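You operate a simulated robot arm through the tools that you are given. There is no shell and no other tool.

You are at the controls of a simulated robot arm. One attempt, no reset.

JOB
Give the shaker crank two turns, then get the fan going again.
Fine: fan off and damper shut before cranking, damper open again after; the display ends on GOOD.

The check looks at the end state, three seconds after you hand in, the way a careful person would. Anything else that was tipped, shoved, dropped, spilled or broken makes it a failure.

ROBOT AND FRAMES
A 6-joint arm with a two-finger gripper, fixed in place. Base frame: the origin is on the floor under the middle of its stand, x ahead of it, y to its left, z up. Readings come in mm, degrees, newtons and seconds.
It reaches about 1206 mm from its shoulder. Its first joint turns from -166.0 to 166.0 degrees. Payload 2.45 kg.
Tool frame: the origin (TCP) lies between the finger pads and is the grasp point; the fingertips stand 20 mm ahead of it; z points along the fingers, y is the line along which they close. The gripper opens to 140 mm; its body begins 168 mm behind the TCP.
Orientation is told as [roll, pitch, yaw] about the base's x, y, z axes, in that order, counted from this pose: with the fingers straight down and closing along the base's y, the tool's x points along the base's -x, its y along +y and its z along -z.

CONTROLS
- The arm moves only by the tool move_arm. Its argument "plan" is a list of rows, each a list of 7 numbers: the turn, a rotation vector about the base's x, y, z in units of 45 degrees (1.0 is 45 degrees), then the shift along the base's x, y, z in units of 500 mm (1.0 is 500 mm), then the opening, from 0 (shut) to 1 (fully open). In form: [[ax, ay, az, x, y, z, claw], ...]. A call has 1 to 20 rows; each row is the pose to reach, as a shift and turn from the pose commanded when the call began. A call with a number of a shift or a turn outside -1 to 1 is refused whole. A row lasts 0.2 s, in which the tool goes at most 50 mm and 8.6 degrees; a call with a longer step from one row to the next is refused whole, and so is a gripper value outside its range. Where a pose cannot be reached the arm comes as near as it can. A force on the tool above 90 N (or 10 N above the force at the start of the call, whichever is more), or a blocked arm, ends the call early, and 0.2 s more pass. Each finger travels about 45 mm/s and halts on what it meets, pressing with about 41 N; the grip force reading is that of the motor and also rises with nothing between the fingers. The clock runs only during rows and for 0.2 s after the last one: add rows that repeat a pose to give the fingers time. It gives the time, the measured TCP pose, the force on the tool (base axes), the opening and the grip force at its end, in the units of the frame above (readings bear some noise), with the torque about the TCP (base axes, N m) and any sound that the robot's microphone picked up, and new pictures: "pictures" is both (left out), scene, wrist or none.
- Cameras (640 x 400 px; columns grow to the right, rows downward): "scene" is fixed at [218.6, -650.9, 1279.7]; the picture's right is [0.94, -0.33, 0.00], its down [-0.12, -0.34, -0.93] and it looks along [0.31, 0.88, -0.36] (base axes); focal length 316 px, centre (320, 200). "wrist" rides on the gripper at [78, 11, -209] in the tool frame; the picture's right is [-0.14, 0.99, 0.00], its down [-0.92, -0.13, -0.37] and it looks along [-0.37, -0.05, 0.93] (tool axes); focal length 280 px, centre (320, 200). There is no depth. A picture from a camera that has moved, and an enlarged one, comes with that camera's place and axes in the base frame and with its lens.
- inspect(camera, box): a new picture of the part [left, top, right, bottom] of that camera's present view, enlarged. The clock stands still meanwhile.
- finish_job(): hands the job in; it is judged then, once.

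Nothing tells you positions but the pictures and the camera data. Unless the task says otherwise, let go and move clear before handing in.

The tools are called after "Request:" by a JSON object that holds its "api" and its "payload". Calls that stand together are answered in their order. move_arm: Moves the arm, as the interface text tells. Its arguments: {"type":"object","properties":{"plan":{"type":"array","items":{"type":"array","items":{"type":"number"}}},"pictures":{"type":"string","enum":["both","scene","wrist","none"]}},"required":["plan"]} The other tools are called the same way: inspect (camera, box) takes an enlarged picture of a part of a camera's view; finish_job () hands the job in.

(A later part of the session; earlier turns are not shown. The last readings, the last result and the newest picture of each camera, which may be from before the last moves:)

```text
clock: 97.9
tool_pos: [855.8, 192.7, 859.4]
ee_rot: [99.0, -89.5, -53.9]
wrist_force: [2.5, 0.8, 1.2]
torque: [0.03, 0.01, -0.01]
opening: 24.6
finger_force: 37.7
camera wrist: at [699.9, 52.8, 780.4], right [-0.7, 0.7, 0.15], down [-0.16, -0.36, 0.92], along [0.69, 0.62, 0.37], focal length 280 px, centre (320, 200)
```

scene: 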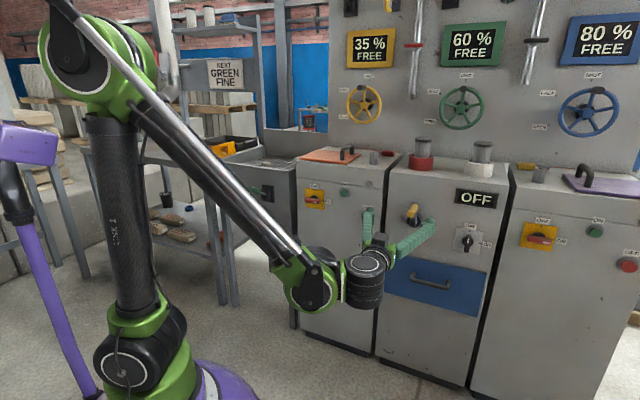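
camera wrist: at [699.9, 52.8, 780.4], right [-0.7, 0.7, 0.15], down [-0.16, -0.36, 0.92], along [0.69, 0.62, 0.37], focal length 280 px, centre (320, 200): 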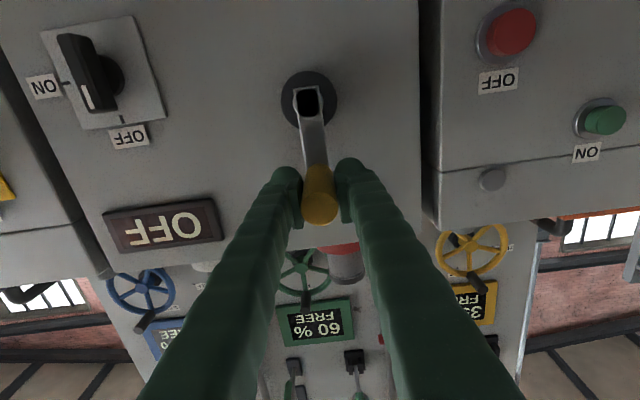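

Gripped. First a test eighth of a turn clockwise to check the circle and the resistance.

Request:
{"api": "move_arm", "payload": {"plan": [[0, 0, 0, 0.0146, -0.0146, -0.0016, 0.1], [0, 0, 0, 0.0288, -0.0288, -0.0065, 0.1], [0, 0, 0, 0.0424, -0.0424, -0.0144, 0.1], [0, 0, 0, 0.0549, -0.0549, -0.0252, 0.1], [0, 0, 0, 0.066, -0.066, -0.0386, 0.1]], "pictures": "wrist"}}

```text
clock: 99.1
tool_pos: [890.6, 159.4, 839.8]
ee_rot: [98.4, -89.6, -53.4]
wrist_force: [-4.1, 2.7, 0.9]
torque: [0.14, 0.2, 0.06]
opening: 24.1
finger_force: 45.9
camera wrist: at [733.4, 19.7, 760.1], right [-0.7, 0.7, 0.14], down [-0.17, -0.36, 0.92], along [0.69, 0.62, 0.37], focal length 280 px, centre (320, 200)
```

wrist: 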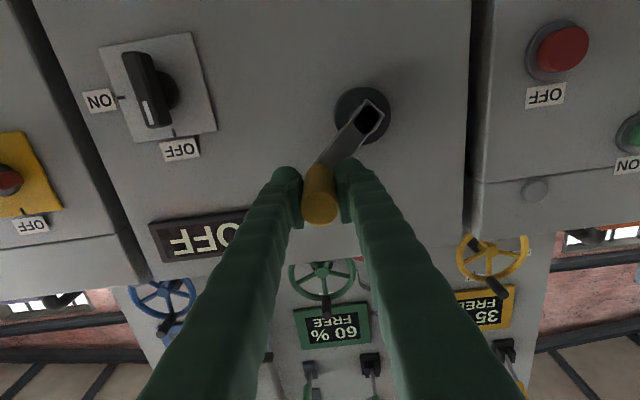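

The crank turns easily. Continuing clockwise, next half turn.

Request:
{"api": "move_arm", "payload": {"plan": [[0, 0, 0, 0.0172, -0.0172, -0.0334, 0.1], [0, 0, 0, 0.0262, -0.0262, -0.0727, 0.1], [0, 0, 0, 0.0262, -0.0262, -0.114, 0.1], [0, 0, 0, 0.0172, -0.0172, -0.1533, 0.1], [0, 0, 0, 0, 0, -0.1867, 0.1], [0, 0, 0, -0.0236, 0.0236, -0.211, 0.1], [0, 0, 0, -0.0514, 0.0514, -0.2237, 0.1], [0, 0, 0, -0.0806, 0.0806, -0.2237, 0.1], [0, 0, 0, -0.1084, 0.1084, -0.211, 0.1], [0, 0, 0, -0.132, 0.132, -0.1867, 0.1]]}}

```text
clock: 101.3
tool_pos: [823.6, 225.9, 746.7]
ee_rot: [100.7, -89.5, -55.4]
wrist_force: [16.5, 1.4, 4.3]
torque: [0.15, -0.09, -0.03]
opening: 24.2
finger_force: 45.8
camera wrist: at [667.3, 87.8, 668.4], right [-0.7, 0.7, 0.15], down [-0.16, -0.36, 0.92], along [0.69, 0.62, 0.37], focal length 280 px, centre (320, 200)
```

scene: 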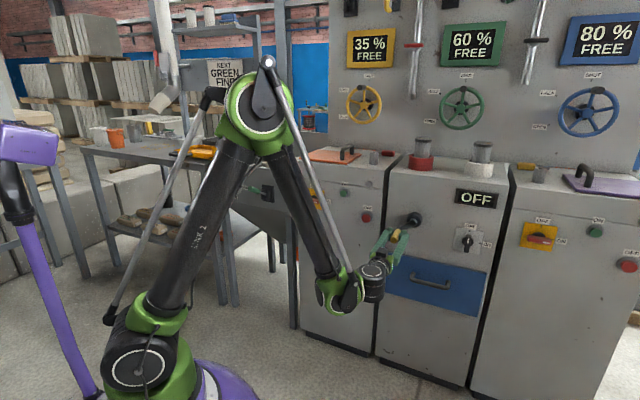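
wrist: 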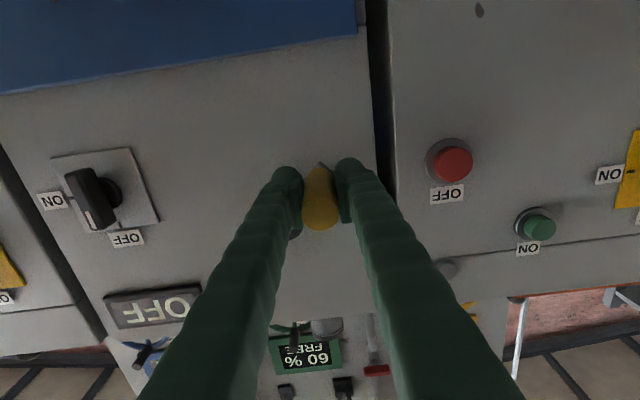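

Tracking is accurate with small forces. Continuing another full turn clockwise.

Request:
{"api": "move_arm", "payload": {"plan": [[0, 0, 0, -0.0172, 0.0172, 0.0334, 0.1], [0, 0, 0, -0.0262, 0.0262, 0.0727, 0.1], [0, 0, 0, -0.0262, 0.0262, 0.114, 0.1], [0, 0, 0, -0.0172, 0.0172, 0.1533, 0.1], [0, 0, 0, 0, 0, 0.1867, 0.1], [0, 0, 0, 0.0236, -0.0236, 0.211, 0.1], [0, 0, 0, 0.0514, -0.0514, 0.2237, 0.1], [0, 0, 0, 0.0806, -0.0806, 0.2237, 0.1], [0, 0, 0, 0.1084, -0.1084, 0.211, 0.1], [0, 0, 0, 0.132, -0.132, 0.1867, 0.1], [0, 0, 0, 0.1492, -0.1492, 0.1533, 0.1], [0, 0, 0, 0.1582, -0.1582, 0.114, 0.1], [0, 0, 0, 0.1582, -0.1582, 0.0727, 0.1], [0, 0, 0, 0.1492, -0.1492, 0.0334, 0.1], [0, 0, 0, 0.132, -0.132, 0, 0.1], [0, 0, 0, 0.1084, -0.1084, -0.0243, 0.1], [0, 0, 0, 0.0806, -0.0806, -0.037, 0.1], [0, 0, 0, 0.0514, -0.0514, -0.037, 0.1], [0, 0, 0, 0.0236, -0.0236, -0.0243, 0.1], [0, 0, 0, 0, 0, 0, 0.1]]}}

```text
clock: 102.7
tool_pos: [829.1, 220.7, 856.5]
ee_rot: [124.6, -89.1, -78.3]
wrist_force: [-23.1, 61.9, 56.1]
torque: [1.26, 1.03, -1.26]
opening: 22.7
finger_force: 44.7
stopped in row 7: the force on the tool passed its limit at 106 N (the readings are from after the stop); the commanded pose is now the measured one
camera wrist: at [675.4, 79.1, 777.5], right [-0.71, 0.68, 0.15], down [-0.16, -0.37, 0.91], along [0.68, 0.63, 0.37], focal length 280 px, centre (320, 200)
```

scene: 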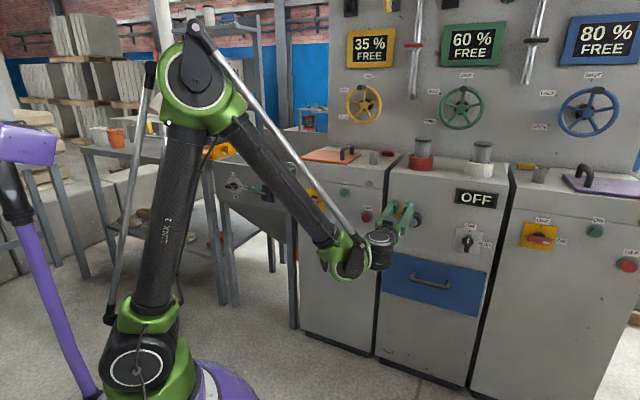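
wrist: 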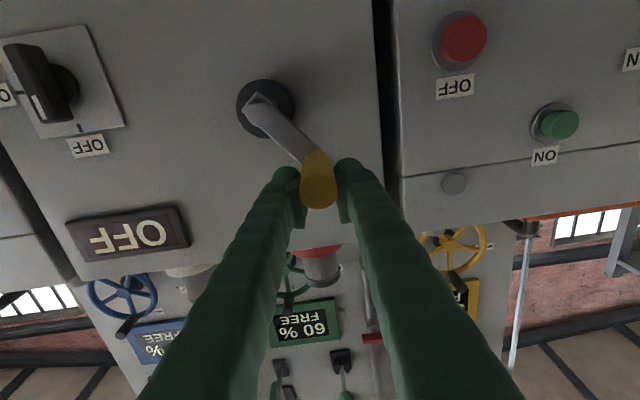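

The motion stopped on high force: the handle has slipped in the pads. I'll look closely before doing anything.

Request:
{"api": "inspect", "payload": {"camera": "wrist", "box": [220, 60, 400, 240]}}

Request:
{"api": "inspect", "payload": {"camera": "scene", "box": [360, 180, 460, 270]}}

```text
2.22 times, centred on (310, 150) of wrist
camera zoom: at [675.4, 79.1, 777.5], right [-0.71, 0.68, 0.15], down [-0.16, -0.37, 0.91], along [0.68, 0.63, 0.37], focal length 623 px, centre (342, 311)
```

zoom: 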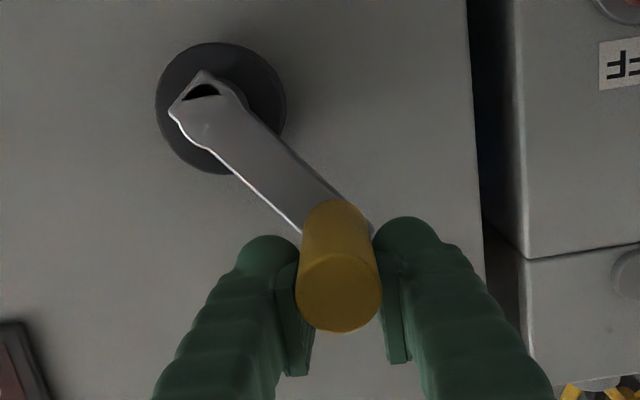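

```text
4.44 times, centred on (410, 225) of scene
camera zoom: at [218.6, -650.9, 1279.7], right [0.94, -0.33, 0.0], down [-0.12, -0.34, -0.93], along [0.31, 0.88, -0.36], focal length 1405 px, centre (-80, 89)
```

zoom: 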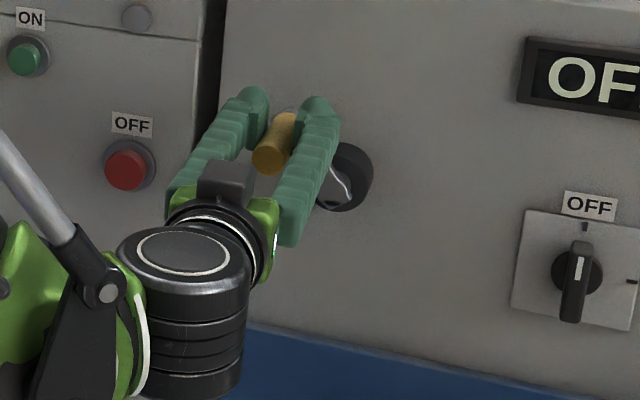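

The handle is only about 48 mm long, so my fingertips had reached far enough to catch the crank arm behind it. The crank is now at about 320° of turn one. I'll open, back out ~17 mm, re-centre on the handle and re-grip nearer its end.

Request:
{"api": "move_arm", "payload": {"plan": [[0, 0, 0, 0, 0, 0, 0.25], [0, 0, 0, -0.01, -0.008, -0.008, 0.35], [0, 0, -0.01, -0.02, -0.016, -0.018, 0.4], [0, 0, -0.02, -0.0264, -0.0216, -0.03, 0.4], [0, 0, -0.02, -0.0264, -0.0216, -0.03, 0.4]], "pictures": "wrist"}}

Request:
{"api": "inspect", "payload": {"camera": "wrist", "box": [220, 60, 400, 240]}}

```text
clock: 103.9
tool_pos: [821.5, 203.1, 839.9]
ee_rot: [114.1, -89.2, -69.5]
wrist_force: [-0.1, -0.1, -0.6]
torque: [0.01, 0.02, -0.01]
opening: 56.3
finger_force: 0.2
camera wrist: at [662.9, 65.8, 760.2], right [-0.7, 0.7, 0.15], down [-0.17, -0.36, 0.92], along [0.7, 0.61, 0.37], focal length 280 px, centre (320, 200)
```

wrist: 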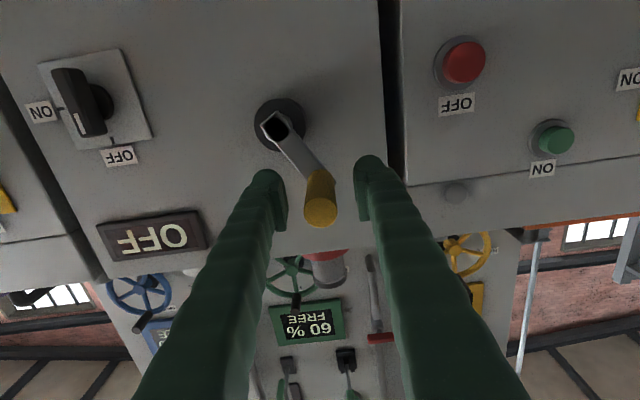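

```text
2.22 times, centred on (310, 150) of wrist
camera zoom: at [662.9, 65.8, 760.2], right [-0.7, 0.7, 0.15], down [-0.17, -0.36, 0.92], along [0.7, 0.61, 0.37], focal length 623 px, centre (342, 311)
```

zoom: 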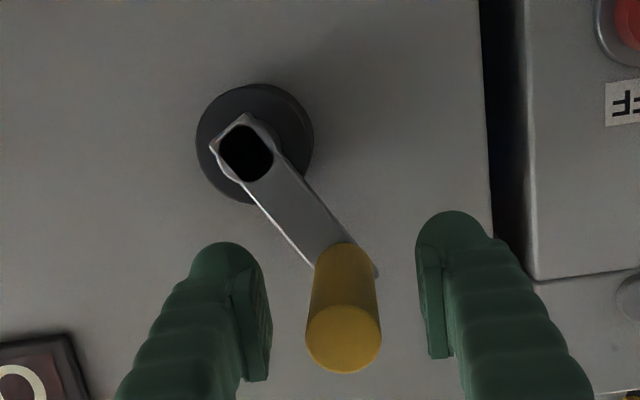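

Request:
{"api": "move_arm", "payload": {"plan": [[0, 0, 0, -0.002, 0.002, 0.014, 0.4], [0, 0, 0, -0.002, 0.002, 0.014, 0.3], [0, 0, 0, -0.002, 0.002, 0.014, 0.2], [0, 0, 0, -0.002, 0.002, 0.014, 0.1], [0, 0, 0, -0.002, 0.002, 0.014, 0.1]], "pictures": "wrist"}}

Request:
{"api": "inspect", "payload": {"camera": "wrist", "box": [220, 60, 400, 240]}}

```text
clock: 105.1
tool_pos: [820.7, 204.7, 846.7]
ee_rot: [113.3, -89.2, -68.7]
wrist_force: [0.3, -2.8, -3.3]
torque: [-0.09, -0.01, -0.04]
opening: 24.5
finger_force: 37.1
camera wrist: at [662.2, 66.8, 767.3], right [-0.7, 0.7, 0.15], down [-0.17, -0.36, 0.92], along [0.7, 0.61, 0.37], focal length 280 px, centre (320, 200)
```

wrist: 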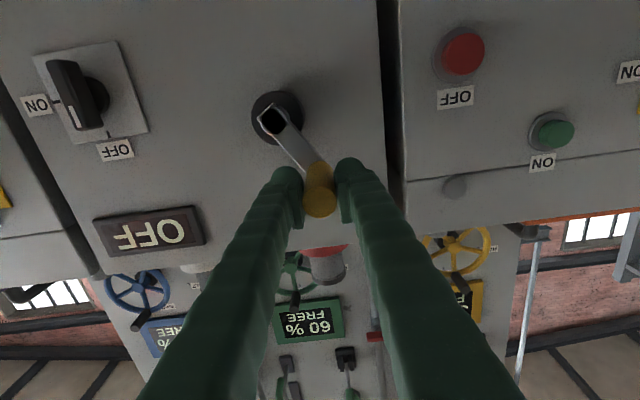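

```text
2.22 times, centred on (310, 150) of wrist
camera zoom: at [662.2, 66.8, 767.3], right [-0.7, 0.7, 0.15], down [-0.17, -0.36, 0.92], along [0.7, 0.61, 0.37], focal length 623 px, centre (342, 311)
```

zoom: 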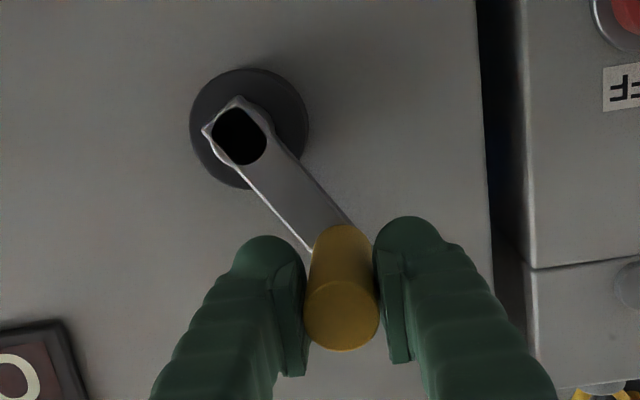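

Re-grip is good with almost no force. Continuing clockwise from 327° through the top and down the right side.

Request:
{"api": "move_arm", "payload": {"plan": [[0, 0, 0, 0.0249, -0.0249, 0.0176, 0.1], [0, 0, 0, 0.0528, -0.0528, 0.0234, 0.1], [0, 0, 0, 0.0808, -0.0808, 0.0164, 0.1], [0, 0, 0, 0.1059, -0.1059, -0.003, 0.1], [0, 0, 0, 0.1253, -0.1253, -0.033, 0.1], [0, 0, 0, 0.1372, -0.1372, -0.07, 0.1], [0, 0, 0, 0.1403, -0.1403, -0.1106, 0.1], [0, 0, 0, 0.1345, -0.1345, -0.1504, 0.1], [0, 0, 0, 0.1202, -0.1202, -0.1856, 0.1], [0, 0, 0, 0.099, -0.099, -0.213, 0.1]], "pictures": "wrist"}}

Request:
{"api": "inspect", "payload": {"camera": "wrist", "box": [220, 90, 420, 290]}}

```text
clock: 107.5
tool_pos: [874.9, 146.5, 735.5]
ee_rot: [88.8, -89.3, -45.3]
wrist_force: [21.1, -64.6, -42.5]
torque: [0.84, 0.98, -0.76]
opening: 24.4
finger_force: 44.6
stopped in row 10: the force on the tool passed its limit at 94 N (the readings are from after the stop); the commanded pose is now the measured one
camera wrist: at [715.3, 12.1, 656.7], right [-0.68, 0.72, 0.15], down [-0.17, -0.36, 0.92], along [0.71, 0.6, 0.36], focal length 280 px, centre (320, 200)
```

wrist: 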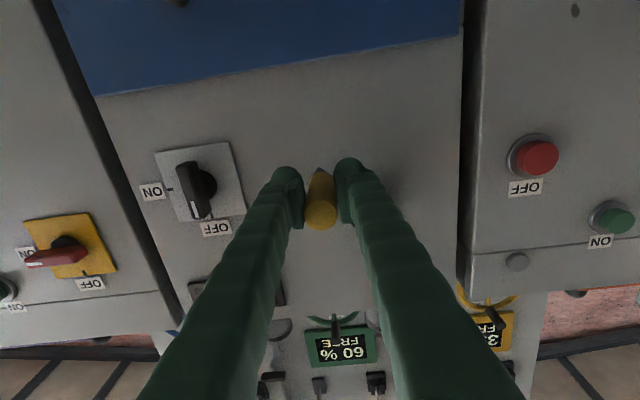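

```text
2.00 times, centred on (320, 190) of wrist
camera zoom: at [715.3, 12.1, 656.7], right [-0.68, 0.72, 0.15], down [-0.17, -0.36, 0.92], along [0.71, 0.6, 0.36], focal length 561 px, centre (320, 220)
```

zoom: 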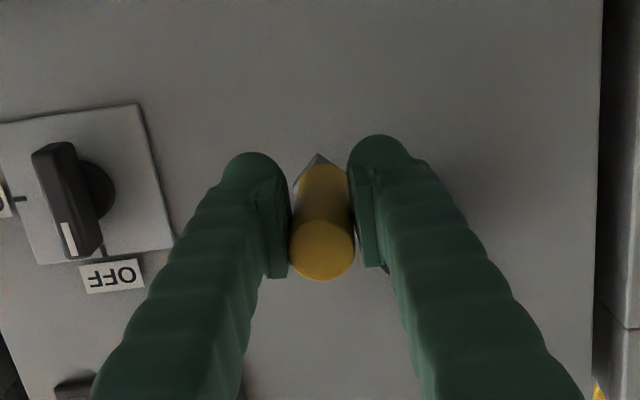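

The crank is now at about 1 turn + 137°. The handle creeps in the pads because it spins between them, so I'll re-centre on it and from here rotate the wrist along with the crank so it doesn't slip.

Request:
{"api": "move_arm", "payload": {"plan": [[0, 0, 0, 0, 0, 0, 0.25], [0, 0, 0, 0, 0, 0.004, 0.35], [0, 0, 0.015, 0, 0, 0.01, 0.4], [0, 0, 0.03, 0, 0, 0.016, 0.4], [0, 0, 0.03, 0, 0, 0.016, 0.4]], "pictures": "wrist"}}

Request:
{"api": "inspect", "payload": {"camera": "wrist", "box": [220, 90, 420, 290]}}

```text
clock: 108.7
tool_pos: [869.9, 154.7, 745.5]
ee_rot: [103.6, -89.4, -57.9]
wrist_force: [1.1, 0.1, -0.4]
torque: [-0.03, 0.01, 0.03]
opening: 56.3
finger_force: 0.1
camera wrist: at [716.2, 13.1, 667.0], right [-0.71, 0.69, 0.15], down [-0.16, -0.36, 0.92], along [0.69, 0.63, 0.37], focal length 280 px, centre (320, 200)
```

wrist: 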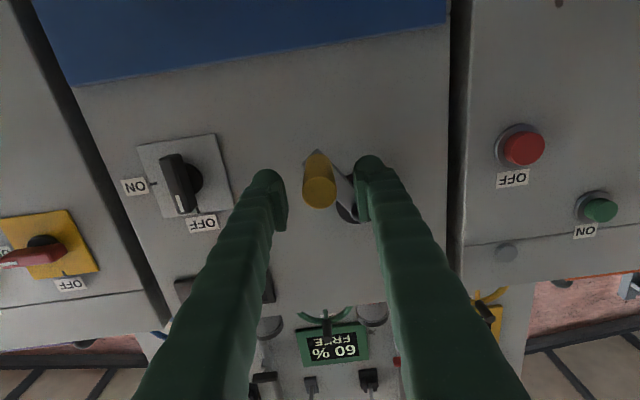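

```text
2.00 times, centred on (320, 190) of wrist
camera zoom: at [716.2, 13.1, 667.0], right [-0.71, 0.69, 0.15], down [-0.16, -0.36, 0.92], along [0.69, 0.63, 0.37], focal length 561 px, centre (320, 220)
```

zoom: 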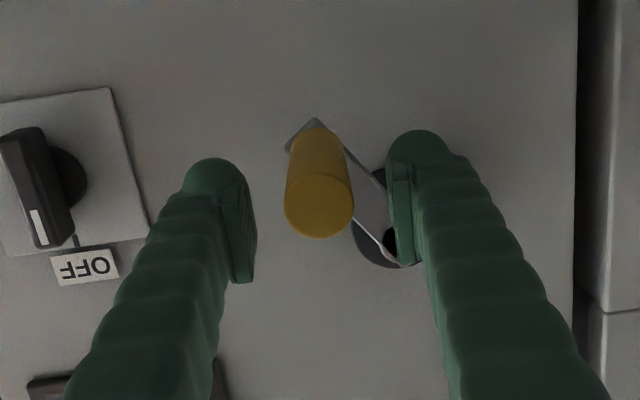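

Request:
{"api": "move_arm", "payload": {"plan": [[0, 0, 0, 0, 0, -0.007, 0.4], [0, 0, 0, 0, 0, -0.014, 0.3], [0, 0, 0, 0, 0, -0.014, 0.2], [0, 0, 0, 0, 0, -0.014, 0.1], [0, 0, 0, 0, 0, -0.014, 0.1]], "pictures": "wrist"}}

```text
clock: 109.9
tool_pos: [870.0, 153.0, 738.1]
ee_rot: [104.5, -89.2, -58.8]
wrist_force: [-4.3, 3.3, 2.1]
torque: [-0.06, -0.06, 0.05]
opening: 24.6
finger_force: 38.0
camera wrist: at [716.0, 13.4, 659.9], right [-0.71, 0.69, 0.15], down [-0.16, -0.36, 0.92], along [0.69, 0.63, 0.37], focal length 280 px, centre (320, 200)
```

wrist: 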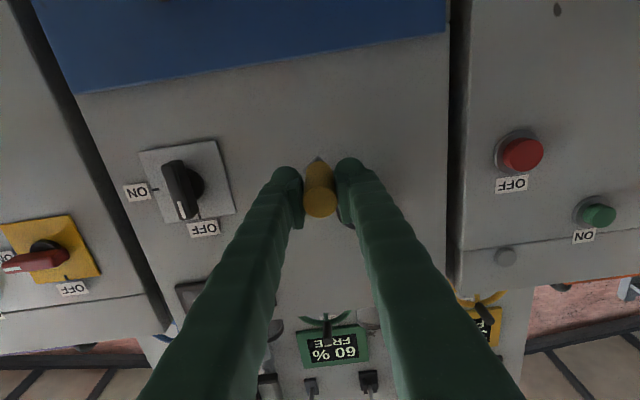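

Centred with small force. Now turning the wrist together with the crank, 45° at a time.

Request:
{"api": "move_arm", "payload": {"plan": [[0.118, 0.118, 0, -0.0103, 0.0103, -0.0088, 0.1], [0.236, 0.236, 0, -0.0216, 0.0216, -0.0152, 0.1], [0.354, 0.354, 0, -0.0334, 0.0334, -0.0194, 0.1], [0.471, 0.471, 0, -0.0454, 0.0454, -0.0214, 0.1], [0.589, 0.589, 0, -0.0574, 0.0574, -0.0212, 0.1], [0.707, 0.707, 0, -0.0694, 0.0694, -0.0188, 0.1]], "pictures": "wrist"}}

```text
clock: 111.3
tool_pos: [835.6, 188.7, 728.1]
ee_rot: [90.8, -44.1, -45.2]
wrist_force: [9.6, 5.0, -26.4]
torque: [0.04, 0.43, 0.03]
opening: 24.3
finger_force: 45.1
camera wrist: at [643.3, 85.8, 679.5], right [-0.43, 0.41, 0.81], down [0.27, -0.79, 0.55], along [0.86, 0.45, 0.23], focal length 280 px, centre (320, 200)
```

wrist: 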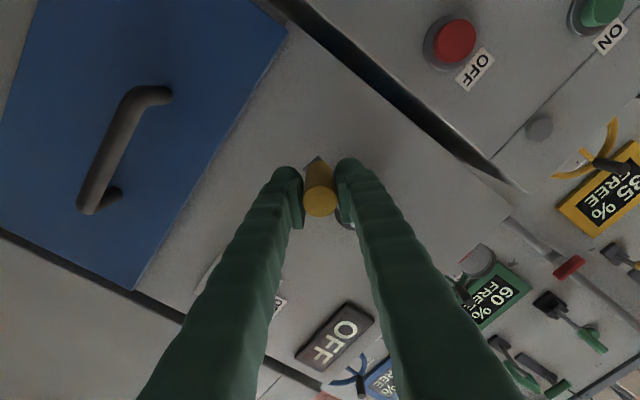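

Request:
{"api": "move_arm", "payload": {"plan": [[0.118, 0.118, 0, -0.0119, 0.0119, 0.003, 0.1], [0.236, 0.236, 0, -0.0232, 0.0232, 0.009, 0.1], [0.354, 0.354, 0, -0.0338, 0.0338, 0.0176, 0.1], [0.471, 0.471, 0, -0.0436, 0.0436, 0.028, 0.1], [0.589, 0.589, 0, -0.0523, 0.0523, 0.04, 0.1], [0.707, 0.707, 0, -0.0598, 0.0598, 0.0538, 0.1]], "pictures": "wrist"}}

```text
clock: 112.7
tool_pos: [806.8, 217.9, 756.1]
ee_rot: [90.6, 0.9, -45.2]
wrist_force: [-2.9, -0.2, -0.9]
torque: [-0.14, -0.08, 0.03]
opening: 24.5
finger_force: 45.4
camera wrist: at [602.3, 127.1, 765.8], right [0.1, -0.12, 0.99], down [0.39, -0.91, -0.14], along [0.92, 0.4, -0.04], focal length 280 px, centre (320, 200)
```

wrist: 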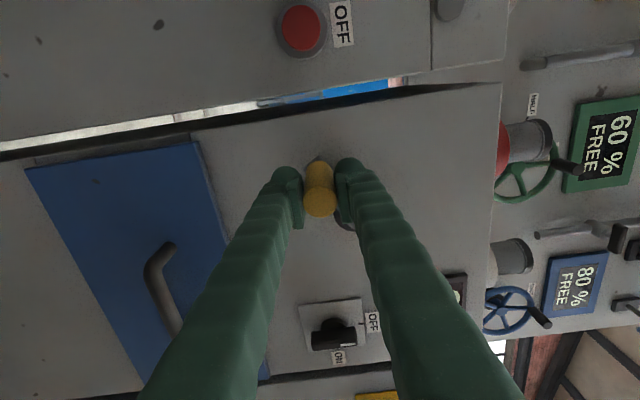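

Very smooth now (1 turn + 235°). Trying to continue the co-rotation another 45°.

Request:
{"api": "move_arm", "payload": {"plan": [[0.118, 0.118, 0, -0.0065, 0.0065, 0.0144, 0.1], [0.236, 0.236, 0, -0.0115, 0.0115, 0.0298, 0.1], [0.354, 0.354, 0, -0.0148, 0.0148, 0.0464, 0.1], [0.471, 0.471, 0, -0.0167, 0.0167, 0.0632, 0.1], [0.589, 0.589, 0, -0.0168, 0.0168, 0.0804, 0.1], [0.707, 0.707, 0, -0.0154, 0.0154, 0.0974, 0.1]], "pictures": "wrist"}}

```text
clock: 114.1
tool_pos: [801.4, 224.6, 804.8]
ee_rot: [90.4, 45.8, -45.3]
wrist_force: [-3.0, -43.6, -12.1]
torque: [-0.17, 0.23, -0.41]
opening: 24.8
finger_force: 45.3
camera wrist: at [617.2, 112.5, 867.1], right [0.56, -0.58, 0.59], down [0.12, -0.65, -0.75], along [0.82, 0.49, -0.29], focal length 280 px, centre (320, 200)
```

wrist: 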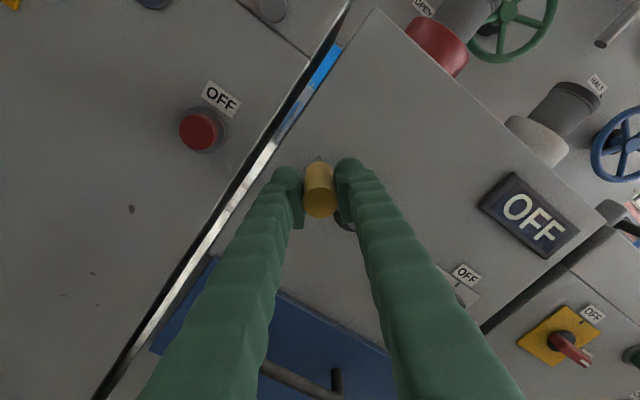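

Request:
{"api": "move_arm", "payload": {"plan": [[0.118, 0.118, 0, -0.0025, -0.0059, 0.017, 0.1], [0.236, 0.236, 0, 0.002, -0.0104, 0.0328, 0.1], [0.354, 0.354, 0, 0.0078, -0.0162, 0.0478, 0.1], [0.471, 0.471, 0, 0.015, -0.0234, 0.0614, 0.1], [0.589, 0.589, 0, 0.0235, -0.0319, 0.0736, 0.1], [0.707, 0.707, 0, 0.033, -0.0414, 0.0842, 0.1]], "pictures": "wrist"}}

```text
clock: 115.5
tool_pos: [816.4, 206.0, 845.4]
ee_rot: [-68.3, 89.2, 156.1]
wrist_force: [28.9, 2.3, -36.6]
torque: [-0.19, 0.34, -0.22]
opening: 24.8
finger_force: 45.0
camera wrist: at [675.0, 52.9, 924.3], right [0.69, -0.71, -0.15], down [-0.36, -0.16, -0.92], along [0.62, 0.69, -0.37], focal length 280 px, centre (320, 200)
```

wrist: 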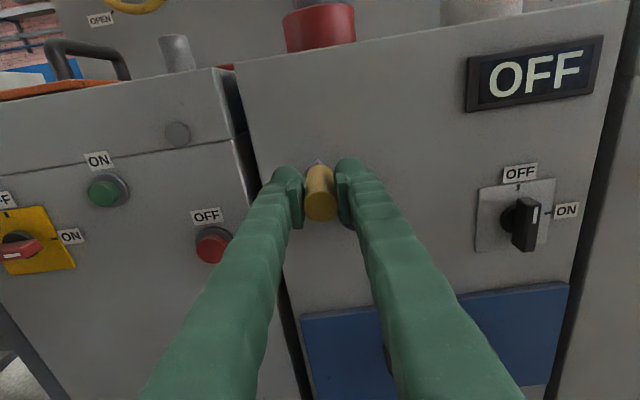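

The wrist has followed all the way round and the camera is now upright (1 turn + 323°). Last ~37° to bring the arm back straight up.

Request:
{"api": "move_arm", "payload": {"plan": [[0, 0, 0, 0.0065, -0.0065, 0.003, 0.1], [0, 0, 0, 0.0129, -0.0129, 0.007, 0.1], [0, 0, 0, 0.0195, -0.0195, 0.01, 0.1], [0, 0, 0, 0.026, -0.026, 0.013, 0.1], [0, 0, 0, 0.0335, -0.0335, 0.016, 0.1], [0, 0, 0, 0.0409, -0.0409, 0.018, 0.1], [0, 0, 0, 0.0485, -0.0485, 0.02, 0.1], [0, 0, 0, 0.056, -0.056, 0.021, 0.1]]}}

Request:
{"api": "inspect", "payload": {"camera": "wrist", "box": [240, 100, 400, 260]}}

```text
clock: 117.3
tool_pos: [845.1, 174.3, 857.8]
ee_rot: [-72.6, 89.4, 151.5]
wrist_force: [-8.0, 3.8, 3.4]
torque: [0.39, 0.36, 0.09]
opening: 24.6
finger_force: 45.2
camera wrist: at [701.6, 22.5, 937.1], right [0.69, -0.71, -0.15], down [-0.36, -0.16, -0.92], along [0.63, 0.69, -0.37], focal length 280 px, centre (320, 200)
```

scene: 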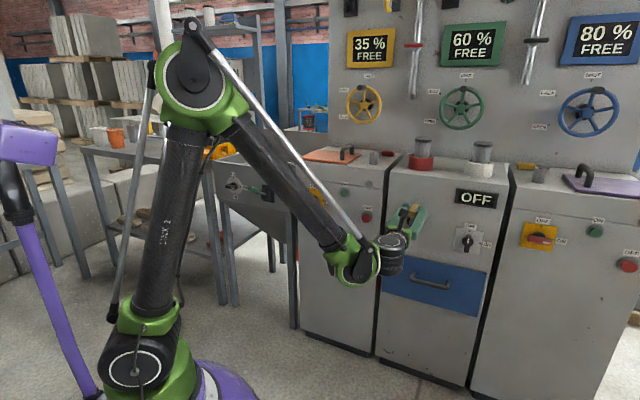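
wrist: 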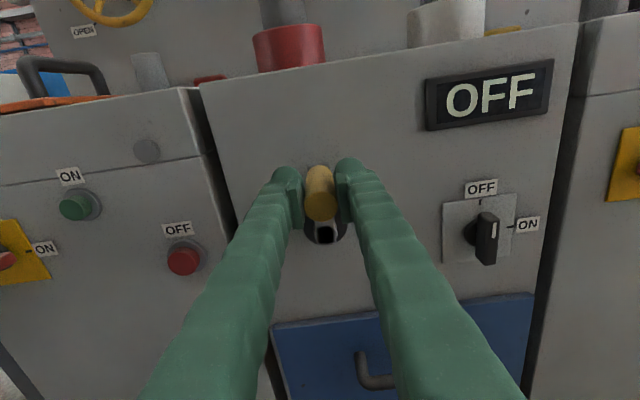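

```text
2.50 times, centred on (320, 180) of wrist
camera zoom: at [701.6, 22.5, 937.1], right [0.69, -0.71, -0.15], down [-0.36, -0.16, -0.92], along [0.63, 0.69, -0.37], focal length 701 px, centre (320, 250)
```

zoom: 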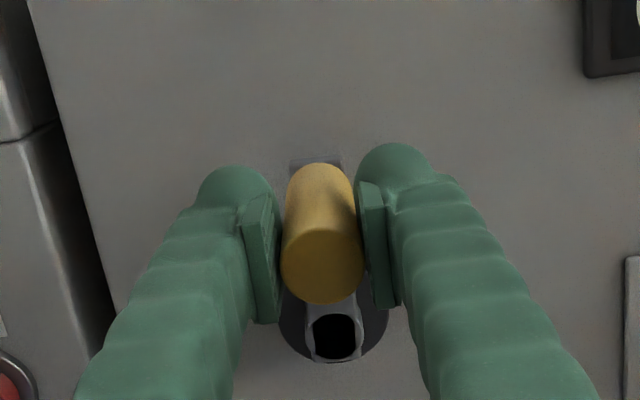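

Two turns are complete (arm back straight up), fan still off throughout. I'll release the crank and back away.

Request:
{"api": "move_arm", "payload": {"plan": [[0, 0, 0, 0, 0, 0, 0.25], [0, 0, 0, 0, 0, 0, 0.4], [0, 0, 0, 0, 0, 0, 0.45], [0, 0, 0, -0.06, -0.06, 0, 0.5], [0, 0, 0, -0.12, -0.12, 0, 0.5], [0, 0, 0, -0.18, -0.18, 0, 0.5]]}}

Request:
{"api": "inspect", "payload": {"camera": "wrist", "box": [220, 140, 420, 300]}}

```text
clock: 118.7
tool_pos: [753.9, 86.4, 857.9]
ee_rot: [-73.3, 89.4, 150.9]
wrist_force: [-0.2, -0.3, -0.2]
torque: [0.03, 0.01, 0.04]
opening: 69.7
finger_force: 0.0
camera wrist: at [611.7, -66.5, 936.1], right [0.69, -0.71, -0.15], down [-0.36, -0.16, -0.92], along [0.63, 0.69, -0.37], focal length 280 px, centre (320, 200)
```

scene: 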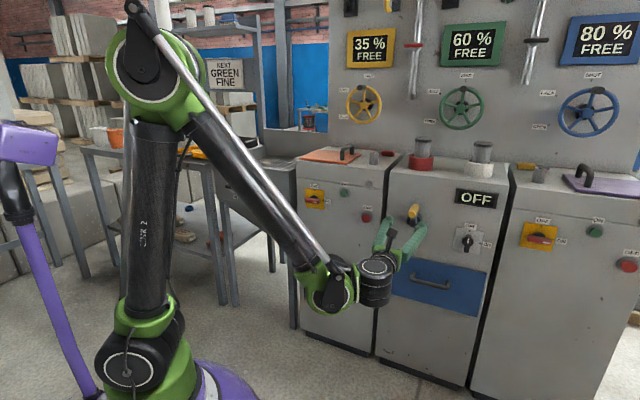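
wrist: 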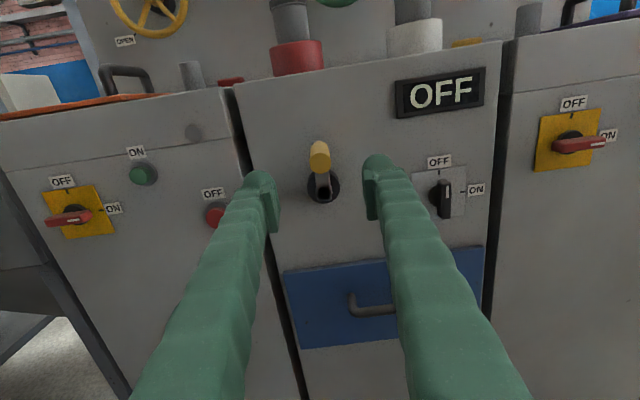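

```text
2.50 times, centred on (320, 220) of wrist
camera zoom: at [611.7, -66.5, 936.1], right [0.69, -0.71, -0.15], down [-0.36, -0.16, -0.92], along [0.63, 0.69, -0.37], focal length 701 px, centre (320, 150)
```

zoom: 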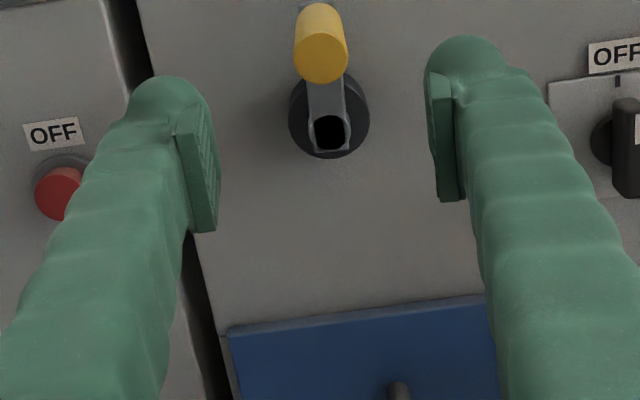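

Crank handle is back at the top as it started. Now I'll unwind the wrist and return to the fan switch.

Request:
{"api": "move_arm", "payload": {"plan": [[-0.118, -0.118, 0, 0.011, -0.011, -0.01, 0.5], [-0.236, -0.236, 0, 0.022, -0.022, -0.019, 0.5], [-0.354, -0.354, 0, 0.033, -0.033, -0.029, 0.5], [-0.471, -0.471, 0, 0.044, -0.044, -0.039, 0.5], [-0.589, -0.589, 0, 0.055, -0.055, -0.048, 0.5], [-0.707, -0.707, 0, 0.066, -0.066, -0.058, 0.5]], "pictures": "none"}}

Request:
{"api": "move_arm", "payload": {"plan": [[-0.118, -0.118, 0, 0.011, -0.011, -0.01, 0.5], [-0.236, -0.236, 0, 0.022, -0.022, -0.019, 0.5], [-0.354, -0.354, 0, 0.033, -0.033, -0.029, 0.5], [-0.471, -0.471, 0, 0.044, -0.044, -0.039, 0.5], [-0.589, -0.589, 0, 0.055, -0.055, -0.048, 0.5], [-0.707, -0.707, 0, 0.066, -0.066, -0.058, 0.5]], "pictures": "none"}}

Request:
{"api": "move_arm", "payload": {"plan": [[-0.118, -0.118, 0, 0.011, -0.011, -0.01, 0.5], [-0.236, -0.236, 0, 0.022, -0.022, -0.019, 0.5], [-0.354, -0.354, 0, 0.033, -0.033, -0.029, 0.5], [-0.471, -0.471, 0, 0.044, -0.044, -0.039, 0.5], [-0.589, -0.589, 0, 0.055, -0.055, -0.048, 0.5], [-0.707, -0.707, 0, 0.066, -0.066, -0.058, 0.5]], "pictures": "none"}}

Request:
{"api": "move_arm", "payload": {"plan": [[-0.118, -0.118, 0, 0.011, -0.011, -0.01, 0.5], [-0.236, -0.236, 0, 0.022, -0.022, -0.019, 0.5], [-0.354, -0.354, 0, 0.033, -0.033, -0.029, 0.5], [-0.471, -0.471, 0, 0.044, -0.044, -0.039, 0.5], [-0.589, -0.589, 0, 0.055, -0.055, -0.048, 0.5], [-0.707, -0.707, 0, 0.066, -0.066, -0.058, 0.5]]}}

```text
clock: 120.1
tool_pos: [788.1, 54.8, 828.1]
ee_rot: [90.5, 45.6, -45.1]
wrist_force: [0.0, -1.3, 0.3]
torque: [0.01, -0.03, 0.0]
opening: 70.2
finger_force: 0.0
```

```text
clock: 121.5
tool_pos: [820.7, 20.5, 798.2]
ee_rot: [90.7, 0.5, -45.2]
wrist_force: [-0.5, 0.4, 0.2]
torque: [0.04, 0.01, -0.02]
opening: 70.3
finger_force: 0.1
```

```text
clock: 122.9
tool_pos: [853.0, -12.0, 769.8]
ee_rot: [90.8, -44.4, -45.2]
wrist_force: [-0.6, 0.3, -0.2]
torque: [-0.01, 0.02, -0.01]
opening: 70.1
finger_force: 0.0
```

```text
clock: 124.3
tool_pos: [885.8, -44.9, 742.7]
ee_rot: [105.0, -89.4, -59.3]
wrist_force: [-0.3, -0.9, 0.7]
torque: [-0.02, 0.03, -0.03]
opening: 70.1
finger_force: 0.1
camera wrist: at [730.4, -185.9, 663.2], right [-0.71, 0.69, 0.15], down [-0.16, -0.36, 0.92], along [0.69, 0.63, 0.37], focal length 280 px, centre (320, 200)
```

scene: 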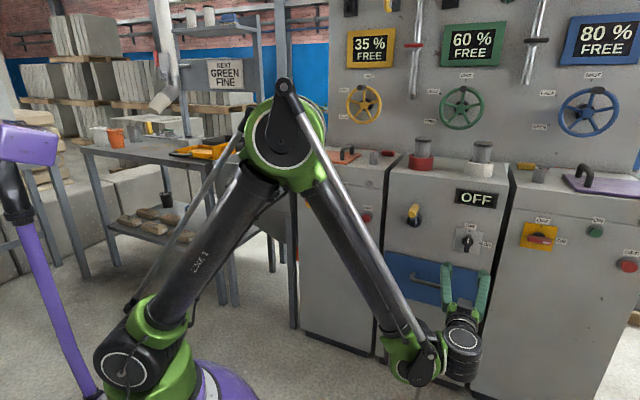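
wrist: 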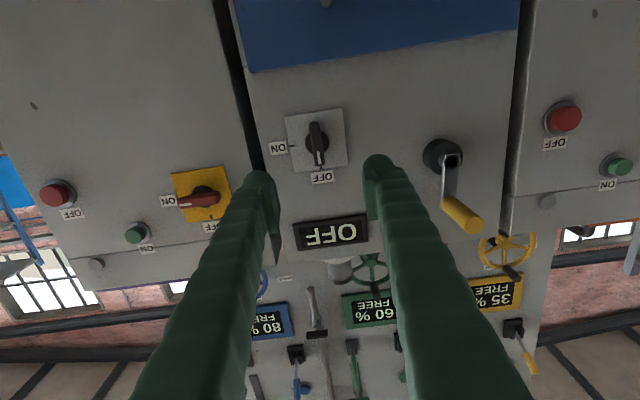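

The switch is lined up. Advancing to grip it for the turn back to ON.

Request:
{"api": "move_arm", "payload": {"plan": [[0, 0, 0, 0.06, 0.059, -0.001, 0.45], [0, 0, 0, 0.12, 0.118, -0.002, 0.4], [0, 0, 0, 0.18, 0.177, -0.003, 0.35], [0, 0, 0, 0.235, 0.231, -0.003, 0.3], [0, 0, 0, 0.28, 0.276, -0.003, 0.3], [0, 0, 0, 0.28, 0.276, -0.003, 0.3]], "pictures": "wrist"}}

Request:
{"api": "inspect", "payload": {"camera": "wrist", "box": [240, 100, 400, 260]}}

```text
clock: 125.7
tool_pos: [1027.6, 93.8, 739.3]
ee_rot: [103.4, -89.3, -57.6]
wrist_force: [0.7, -0.5, -0.1]
torque: [-0.02, 0.03, -0.01]
opening: 41.8
finger_force: 0.0
camera wrist: at [871.8, -45.9, 660.6], right [-0.71, 0.69, 0.15], down [-0.16, -0.36, 0.92], along [0.69, 0.63, 0.37], focal length 280 px, centre (320, 200)
```

wrist: 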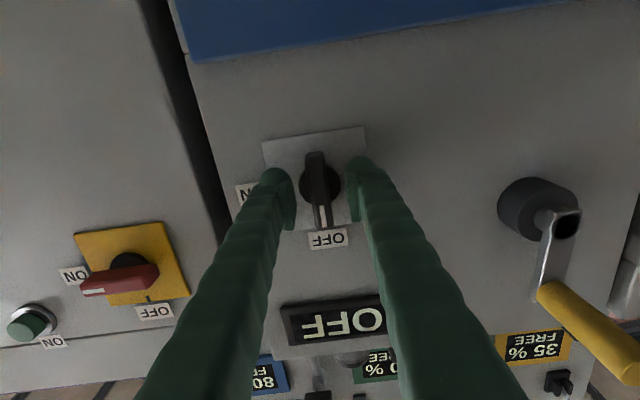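

```text
2.50 times, centred on (320, 180) of wrist
camera zoom: at [871.8, -45.9, 660.6], right [-0.71, 0.69, 0.15], down [-0.16, -0.36, 0.92], along [0.69, 0.63, 0.37], focal length 701 px, centre (320, 250)
```

zoom: 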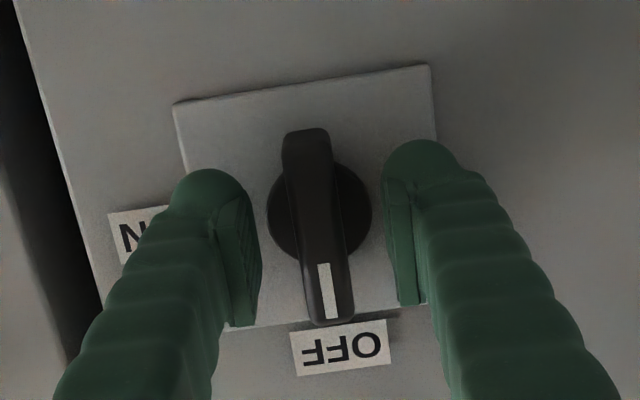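

Request:
{"api": "move_arm", "payload": {"plan": [[0, 0, 0, 0, 0, 0, 0.15], [0, 0, 0, 0, 0, 0, 0.05], [0, 0, 0, 0, 0, 0, 0.05], [0.118, 0.118, 0, 0, 0, 0, 0.05], [0.236, 0.236, 0, 0, 0, 0, 0.05], [0.354, 0.354, 0, 0, 0, 0, 0.05], [0.471, 0.471, 0, 0, 0, 0, 0.05], [0.589, 0.589, 0, 0, 0, 0, 0.05], [0.707, 0.707, 0, 0, 0, 0, 0.05]], "pictures": "wrist"}}

```text
clock: 127.7
tool_pos: [1027.1, 93.5, 739.9]
ee_rot: [90.7, -44.1, -45.2]
wrist_force: [33.3, 13.5, 14.6]
torque: [0.14, -0.09, -0.17]
opening: 15.3
finger_force: 41.5
camera wrist: at [833.6, -8.4, 690.3], right [-0.43, 0.41, 0.81], down [0.27, -0.79, 0.55], along [0.86, 0.45, 0.23], focal length 280 px, centre (320, 200)
```

wrist: 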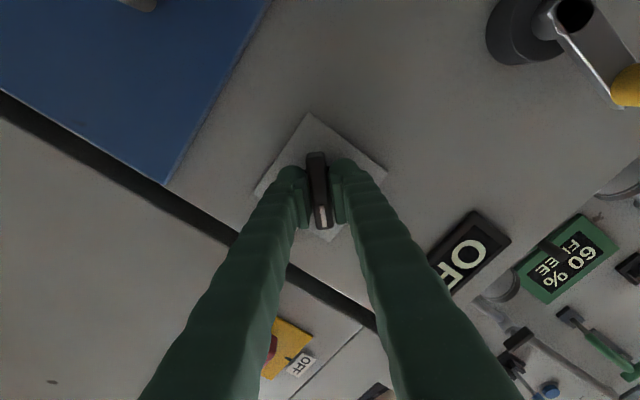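

Request:
{"api": "move_arm", "payload": {"plan": [[0.118, 0.118, 0, 0, 0, 0, 0.05], [0.236, 0.236, 0, 0, 0, 0, 0.05], [0.354, 0.354, 0, 0, 0, 0, 0.05], [0.471, 0.471, 0, 0, 0, 0, 0.05], [0.589, 0.589, 0, 0, 0, 0, 0.05], [0.707, 0.707, 0, 0, 0, 0, 0.05], [0.707, 0.707, 0, 0, 0, 0, 0.05]]}}

Request:
{"api": "inspect", "payload": {"camera": "scene", "box": [380, 180, 510, 270]}}

```text
clock: 129.3
tool_pos: [1025.4, 95.2, 739.1]
ee_rot: [90.7, 0.7, -45.1]
wrist_force: [25.9, 23.7, 25.7]
torque: [-0.16, -0.35, -0.03]
opening: 15.2
finger_force: 41.0
camera wrist: at [820.9, 3.2, 749.3], right [0.1, -0.11, 0.99], down [0.39, -0.91, -0.14], along [0.92, 0.4, -0.04], focal length 280 px, centre (320, 200)
```

scene: 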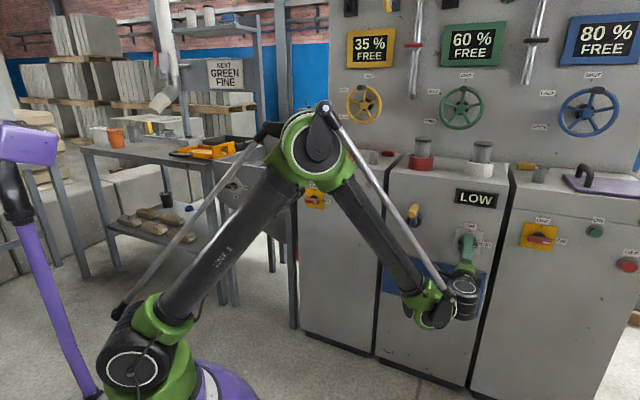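
wrist: 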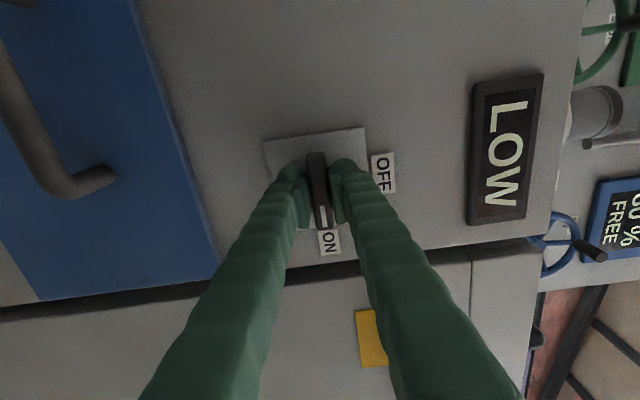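

```text
4.44 times, centred on (445, 225) of scene
camera zoom: at [218.6, -650.9, 1279.7], right [0.94, -0.33, 0.0], down [-0.12, -0.34, -0.93], along [0.31, 0.88, -0.36], focal length 1405 px, centre (-236, 89)
```

zoom: 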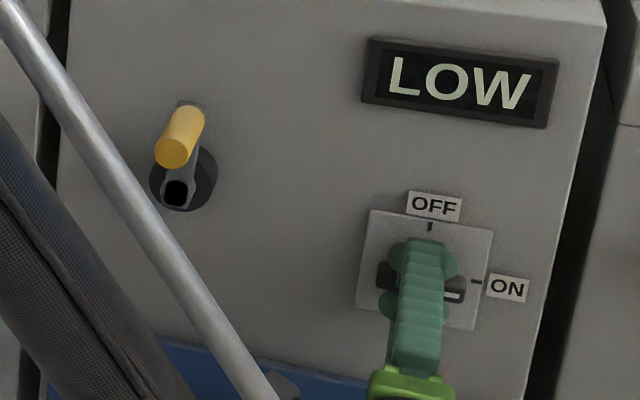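

Fan is ON and the display reads LOW, as expected with a damper still shut. I'll release the switch and go return the hopper lever, watching the display.

Request:
{"api": "move_arm", "payload": {"plan": [[0, 0, 0, 0, 0, 0, 0.2], [0, 0, 0, 0, 0, 0, 0.3], [0, 0, 0, 0, 0, 0, 0.35], [0, 0, 0, -0.05, -0.05, 0, 0.4], [0, 0, 0, -0.11, -0.11, 0, 0.5], [0, 0, 0, -0.17, -0.17, 0, 0.6], [0, 0, 0, -0.23, -0.23, 0, 0.6], [0, 0, 0, -0.29, -0.29, 0, 0.6], [0, 0, 0, -0.35, -0.35, 0.02, 0.6]]}}

Request:
{"api": "inspect", "payload": {"camera": "scene", "box": [380, 180, 510, 270]}}

```text
clock: 131.3
tool_pos: [850.0, -80.2, 747.6]
ee_rot: [90.7, 0.6, -45.2]
wrist_force: [0.8, 0.4, 1.1]
torque: [0.0, 0.02, 0.04]
opening: 83.8
finger_force: 0.1
camera wrist: at [645.1, -171.9, 757.9], right [0.1, -0.11, 0.99], down [0.39, -0.91, -0.14], along [0.92, 0.4, -0.04], focal length 280 px, centre (320, 200)
```

scene: 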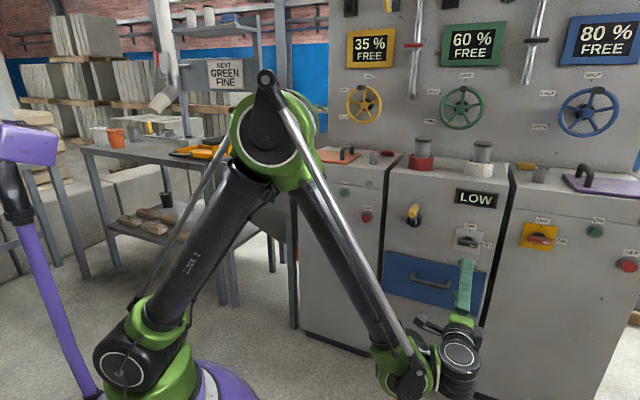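
wrist: 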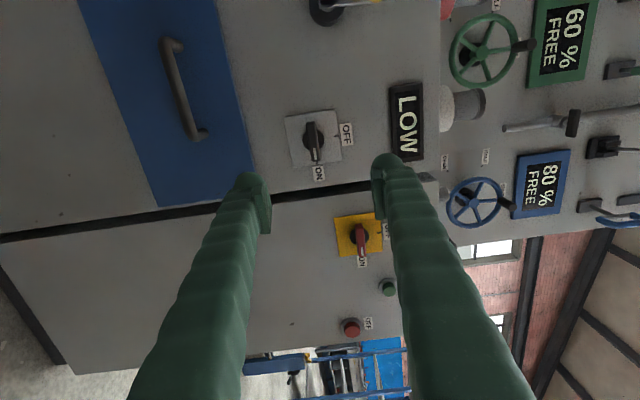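

```text
4.44 times, centred on (445, 225) of scene
camera zoom: at [218.6, -650.9, 1279.7], right [0.94, -0.33, 0.0], down [-0.12, -0.34, -0.93], along [0.31, 0.88, -0.36], focal length 1405 px, centre (-236, 89)
```

zoom: 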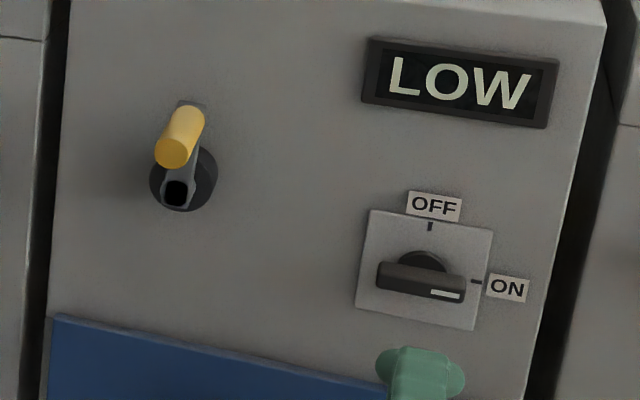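

Request:
{"api": "move_arm", "payload": {"plan": [[-0.118, -0.118, 0, -0.047, 0.047, 0.01, 0.6], [-0.236, -0.236, 0, -0.094, 0.094, 0.02, 0.6], [-0.354, -0.354, 0, -0.141, 0.141, 0.04, 0.6], [-0.471, -0.471, 0, -0.188, 0.188, 0.06, 0.6], [-0.589, -0.589, 0, -0.236, 0.236, 0.08, 0.6], [-0.707, -0.707, 0, -0.283, 0.283, 0.1, 0.6]], "pictures": "none"}}

Request:
{"api": "move_arm", "payload": {"plan": [[-0.118, -0.118, 0, -0.035, 0.035, 0.04, 0.6], [-0.236, -0.236, 0, -0.071, 0.071, 0.08, 0.6], [-0.354, -0.354, 0, -0.106, 0.106, 0.12, 0.6], [-0.471, -0.471, 0, -0.142, 0.142, 0.16, 0.6], [-0.589, -0.589, 0, -0.177, 0.177, 0.2, 0.6], [-0.707, -0.707, 0, -0.212, 0.212, 0.24, 0.6]], "pictures": "none"}}

Request:
{"api": "move_arm", "payload": {"plan": [[-0.064, 0.064, 0, -0.042, 0.064, 0.02, 0.6], [-0.128, 0.128, 0, -0.085, 0.127, 0.05, 0.6], [-0.191, 0.191, 0, -0.127, 0.191, 0.08, 0.6], [-0.255, 0.255, 0, -0.17, 0.254, 0.11, 0.6], [-0.319, 0.319, 0, -0.212, 0.318, 0.13, 0.6], [-0.383, 0.383, 0, -0.255, 0.382, 0.15, 0.6], [-0.447, 0.447, 0, -0.297, 0.445, 0.16, 0.6], [-0.51, 0.51, 0, -0.34, 0.509, 0.16, 0.6]], "pictures": "scene"}}

```text
clock: 132.7
tool_pos: [708.0, 58.7, 800.1]
ee_rot: [90.8, -44.4, -45.2]
wrist_force: [-0.4, -0.3, 0.5]
torque: [0.0, 0.03, 0.05]
opening: 84.2
finger_force: 0.0
```

```text
clock: 134.1
tool_pos: [603.1, 166.9, 920.5]
ee_rot: [105.2, -89.4, -59.6]
wrist_force: [0.3, 0.0, 0.0]
torque: [-0.01, -0.04, 0.0]
opening: 84.3
finger_force: 0.1
```

```text
clock: 135.9
tool_pos: [433.2, 421.3, 1001.4]
ee_rot: [1.7, -57.7, 43.7]
wrist_force: [0.1, 0.5, -0.4]
torque: [0.02, 0.01, 0.01]
opening: 84.1
finger_force: 0.0
```

scene: 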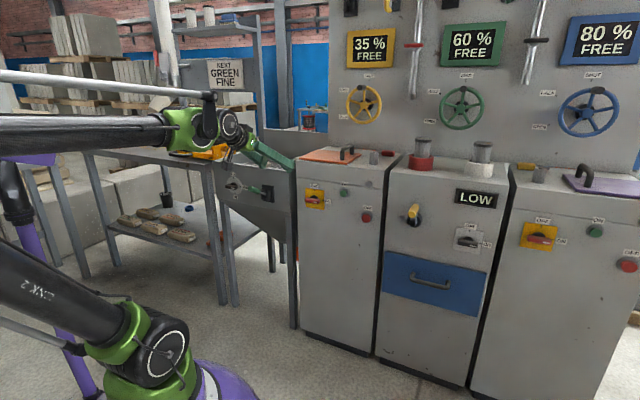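

Request:
{"api": "move_arm", "payload": {"plan": [[-0.103, 0.103, 0, -0.039, 0.079, 0, 0.6], [-0.206, 0.206, 0, -0.078, 0.157, 0, 0.6], [-0.308, 0.308, 0.01, -0.117, 0.236, 0, 0.6], [-0.411, 0.411, 0.015, -0.156, 0.314, 0, 0.6], [-0.514, 0.514, 0.02, -0.195, 0.393, 0, 0.6]]}}

Request:
{"api": "inspect", "payload": {"camera": "wrist", "box": [250, 60, 400, 220]}}

```text
clock: 137.1
tool_pos: [335.9, 613.2, 999.1]
ee_rot: [1.1, -24.9, 45.0]
wrist_force: [0.5, -0.7, 0.1]
torque: [0.07, -0.02, -0.01]
opening: 84.2
finger_force: 0.1
camera wrist: at [217.2, 506.1, 1156.0], right [-0.62, 0.78, 0.08], down [0.58, 0.39, 0.72], along [0.53, 0.49, -0.69], focal length 280 px, centre (320, 200)
```

scene: 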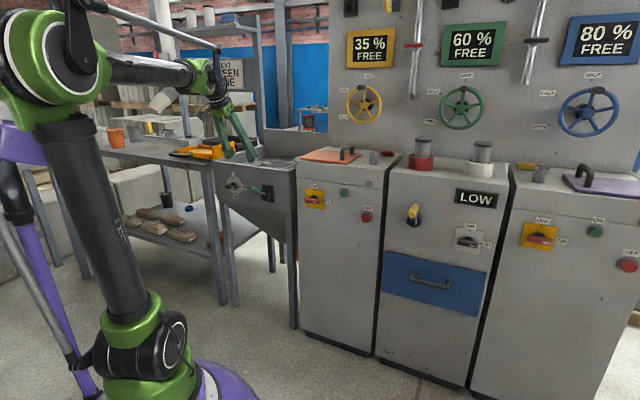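
wrist: 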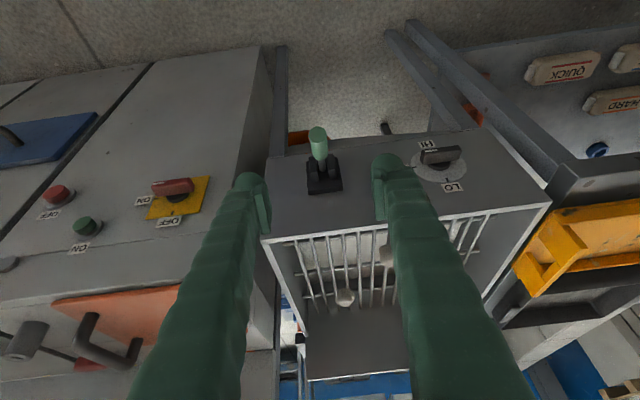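

```text
2.50 times, centred on (325, 140) of wrist
camera zoom: at [217.2, 506.1, 1156.0], right [-0.62, 0.78, 0.08], down [0.58, 0.39, 0.72], along [0.53, 0.49, -0.69], focal length 701 px, centre (308, 350)
```

zoom: 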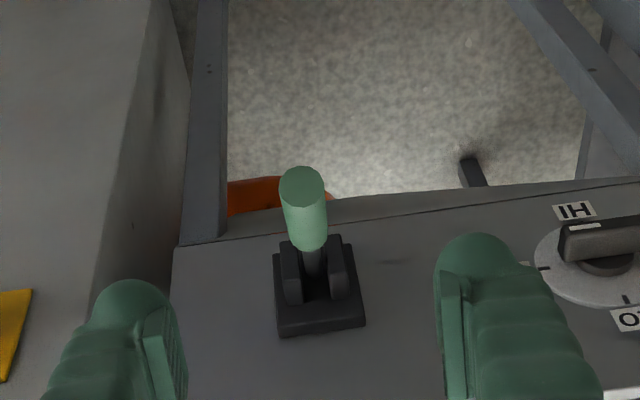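

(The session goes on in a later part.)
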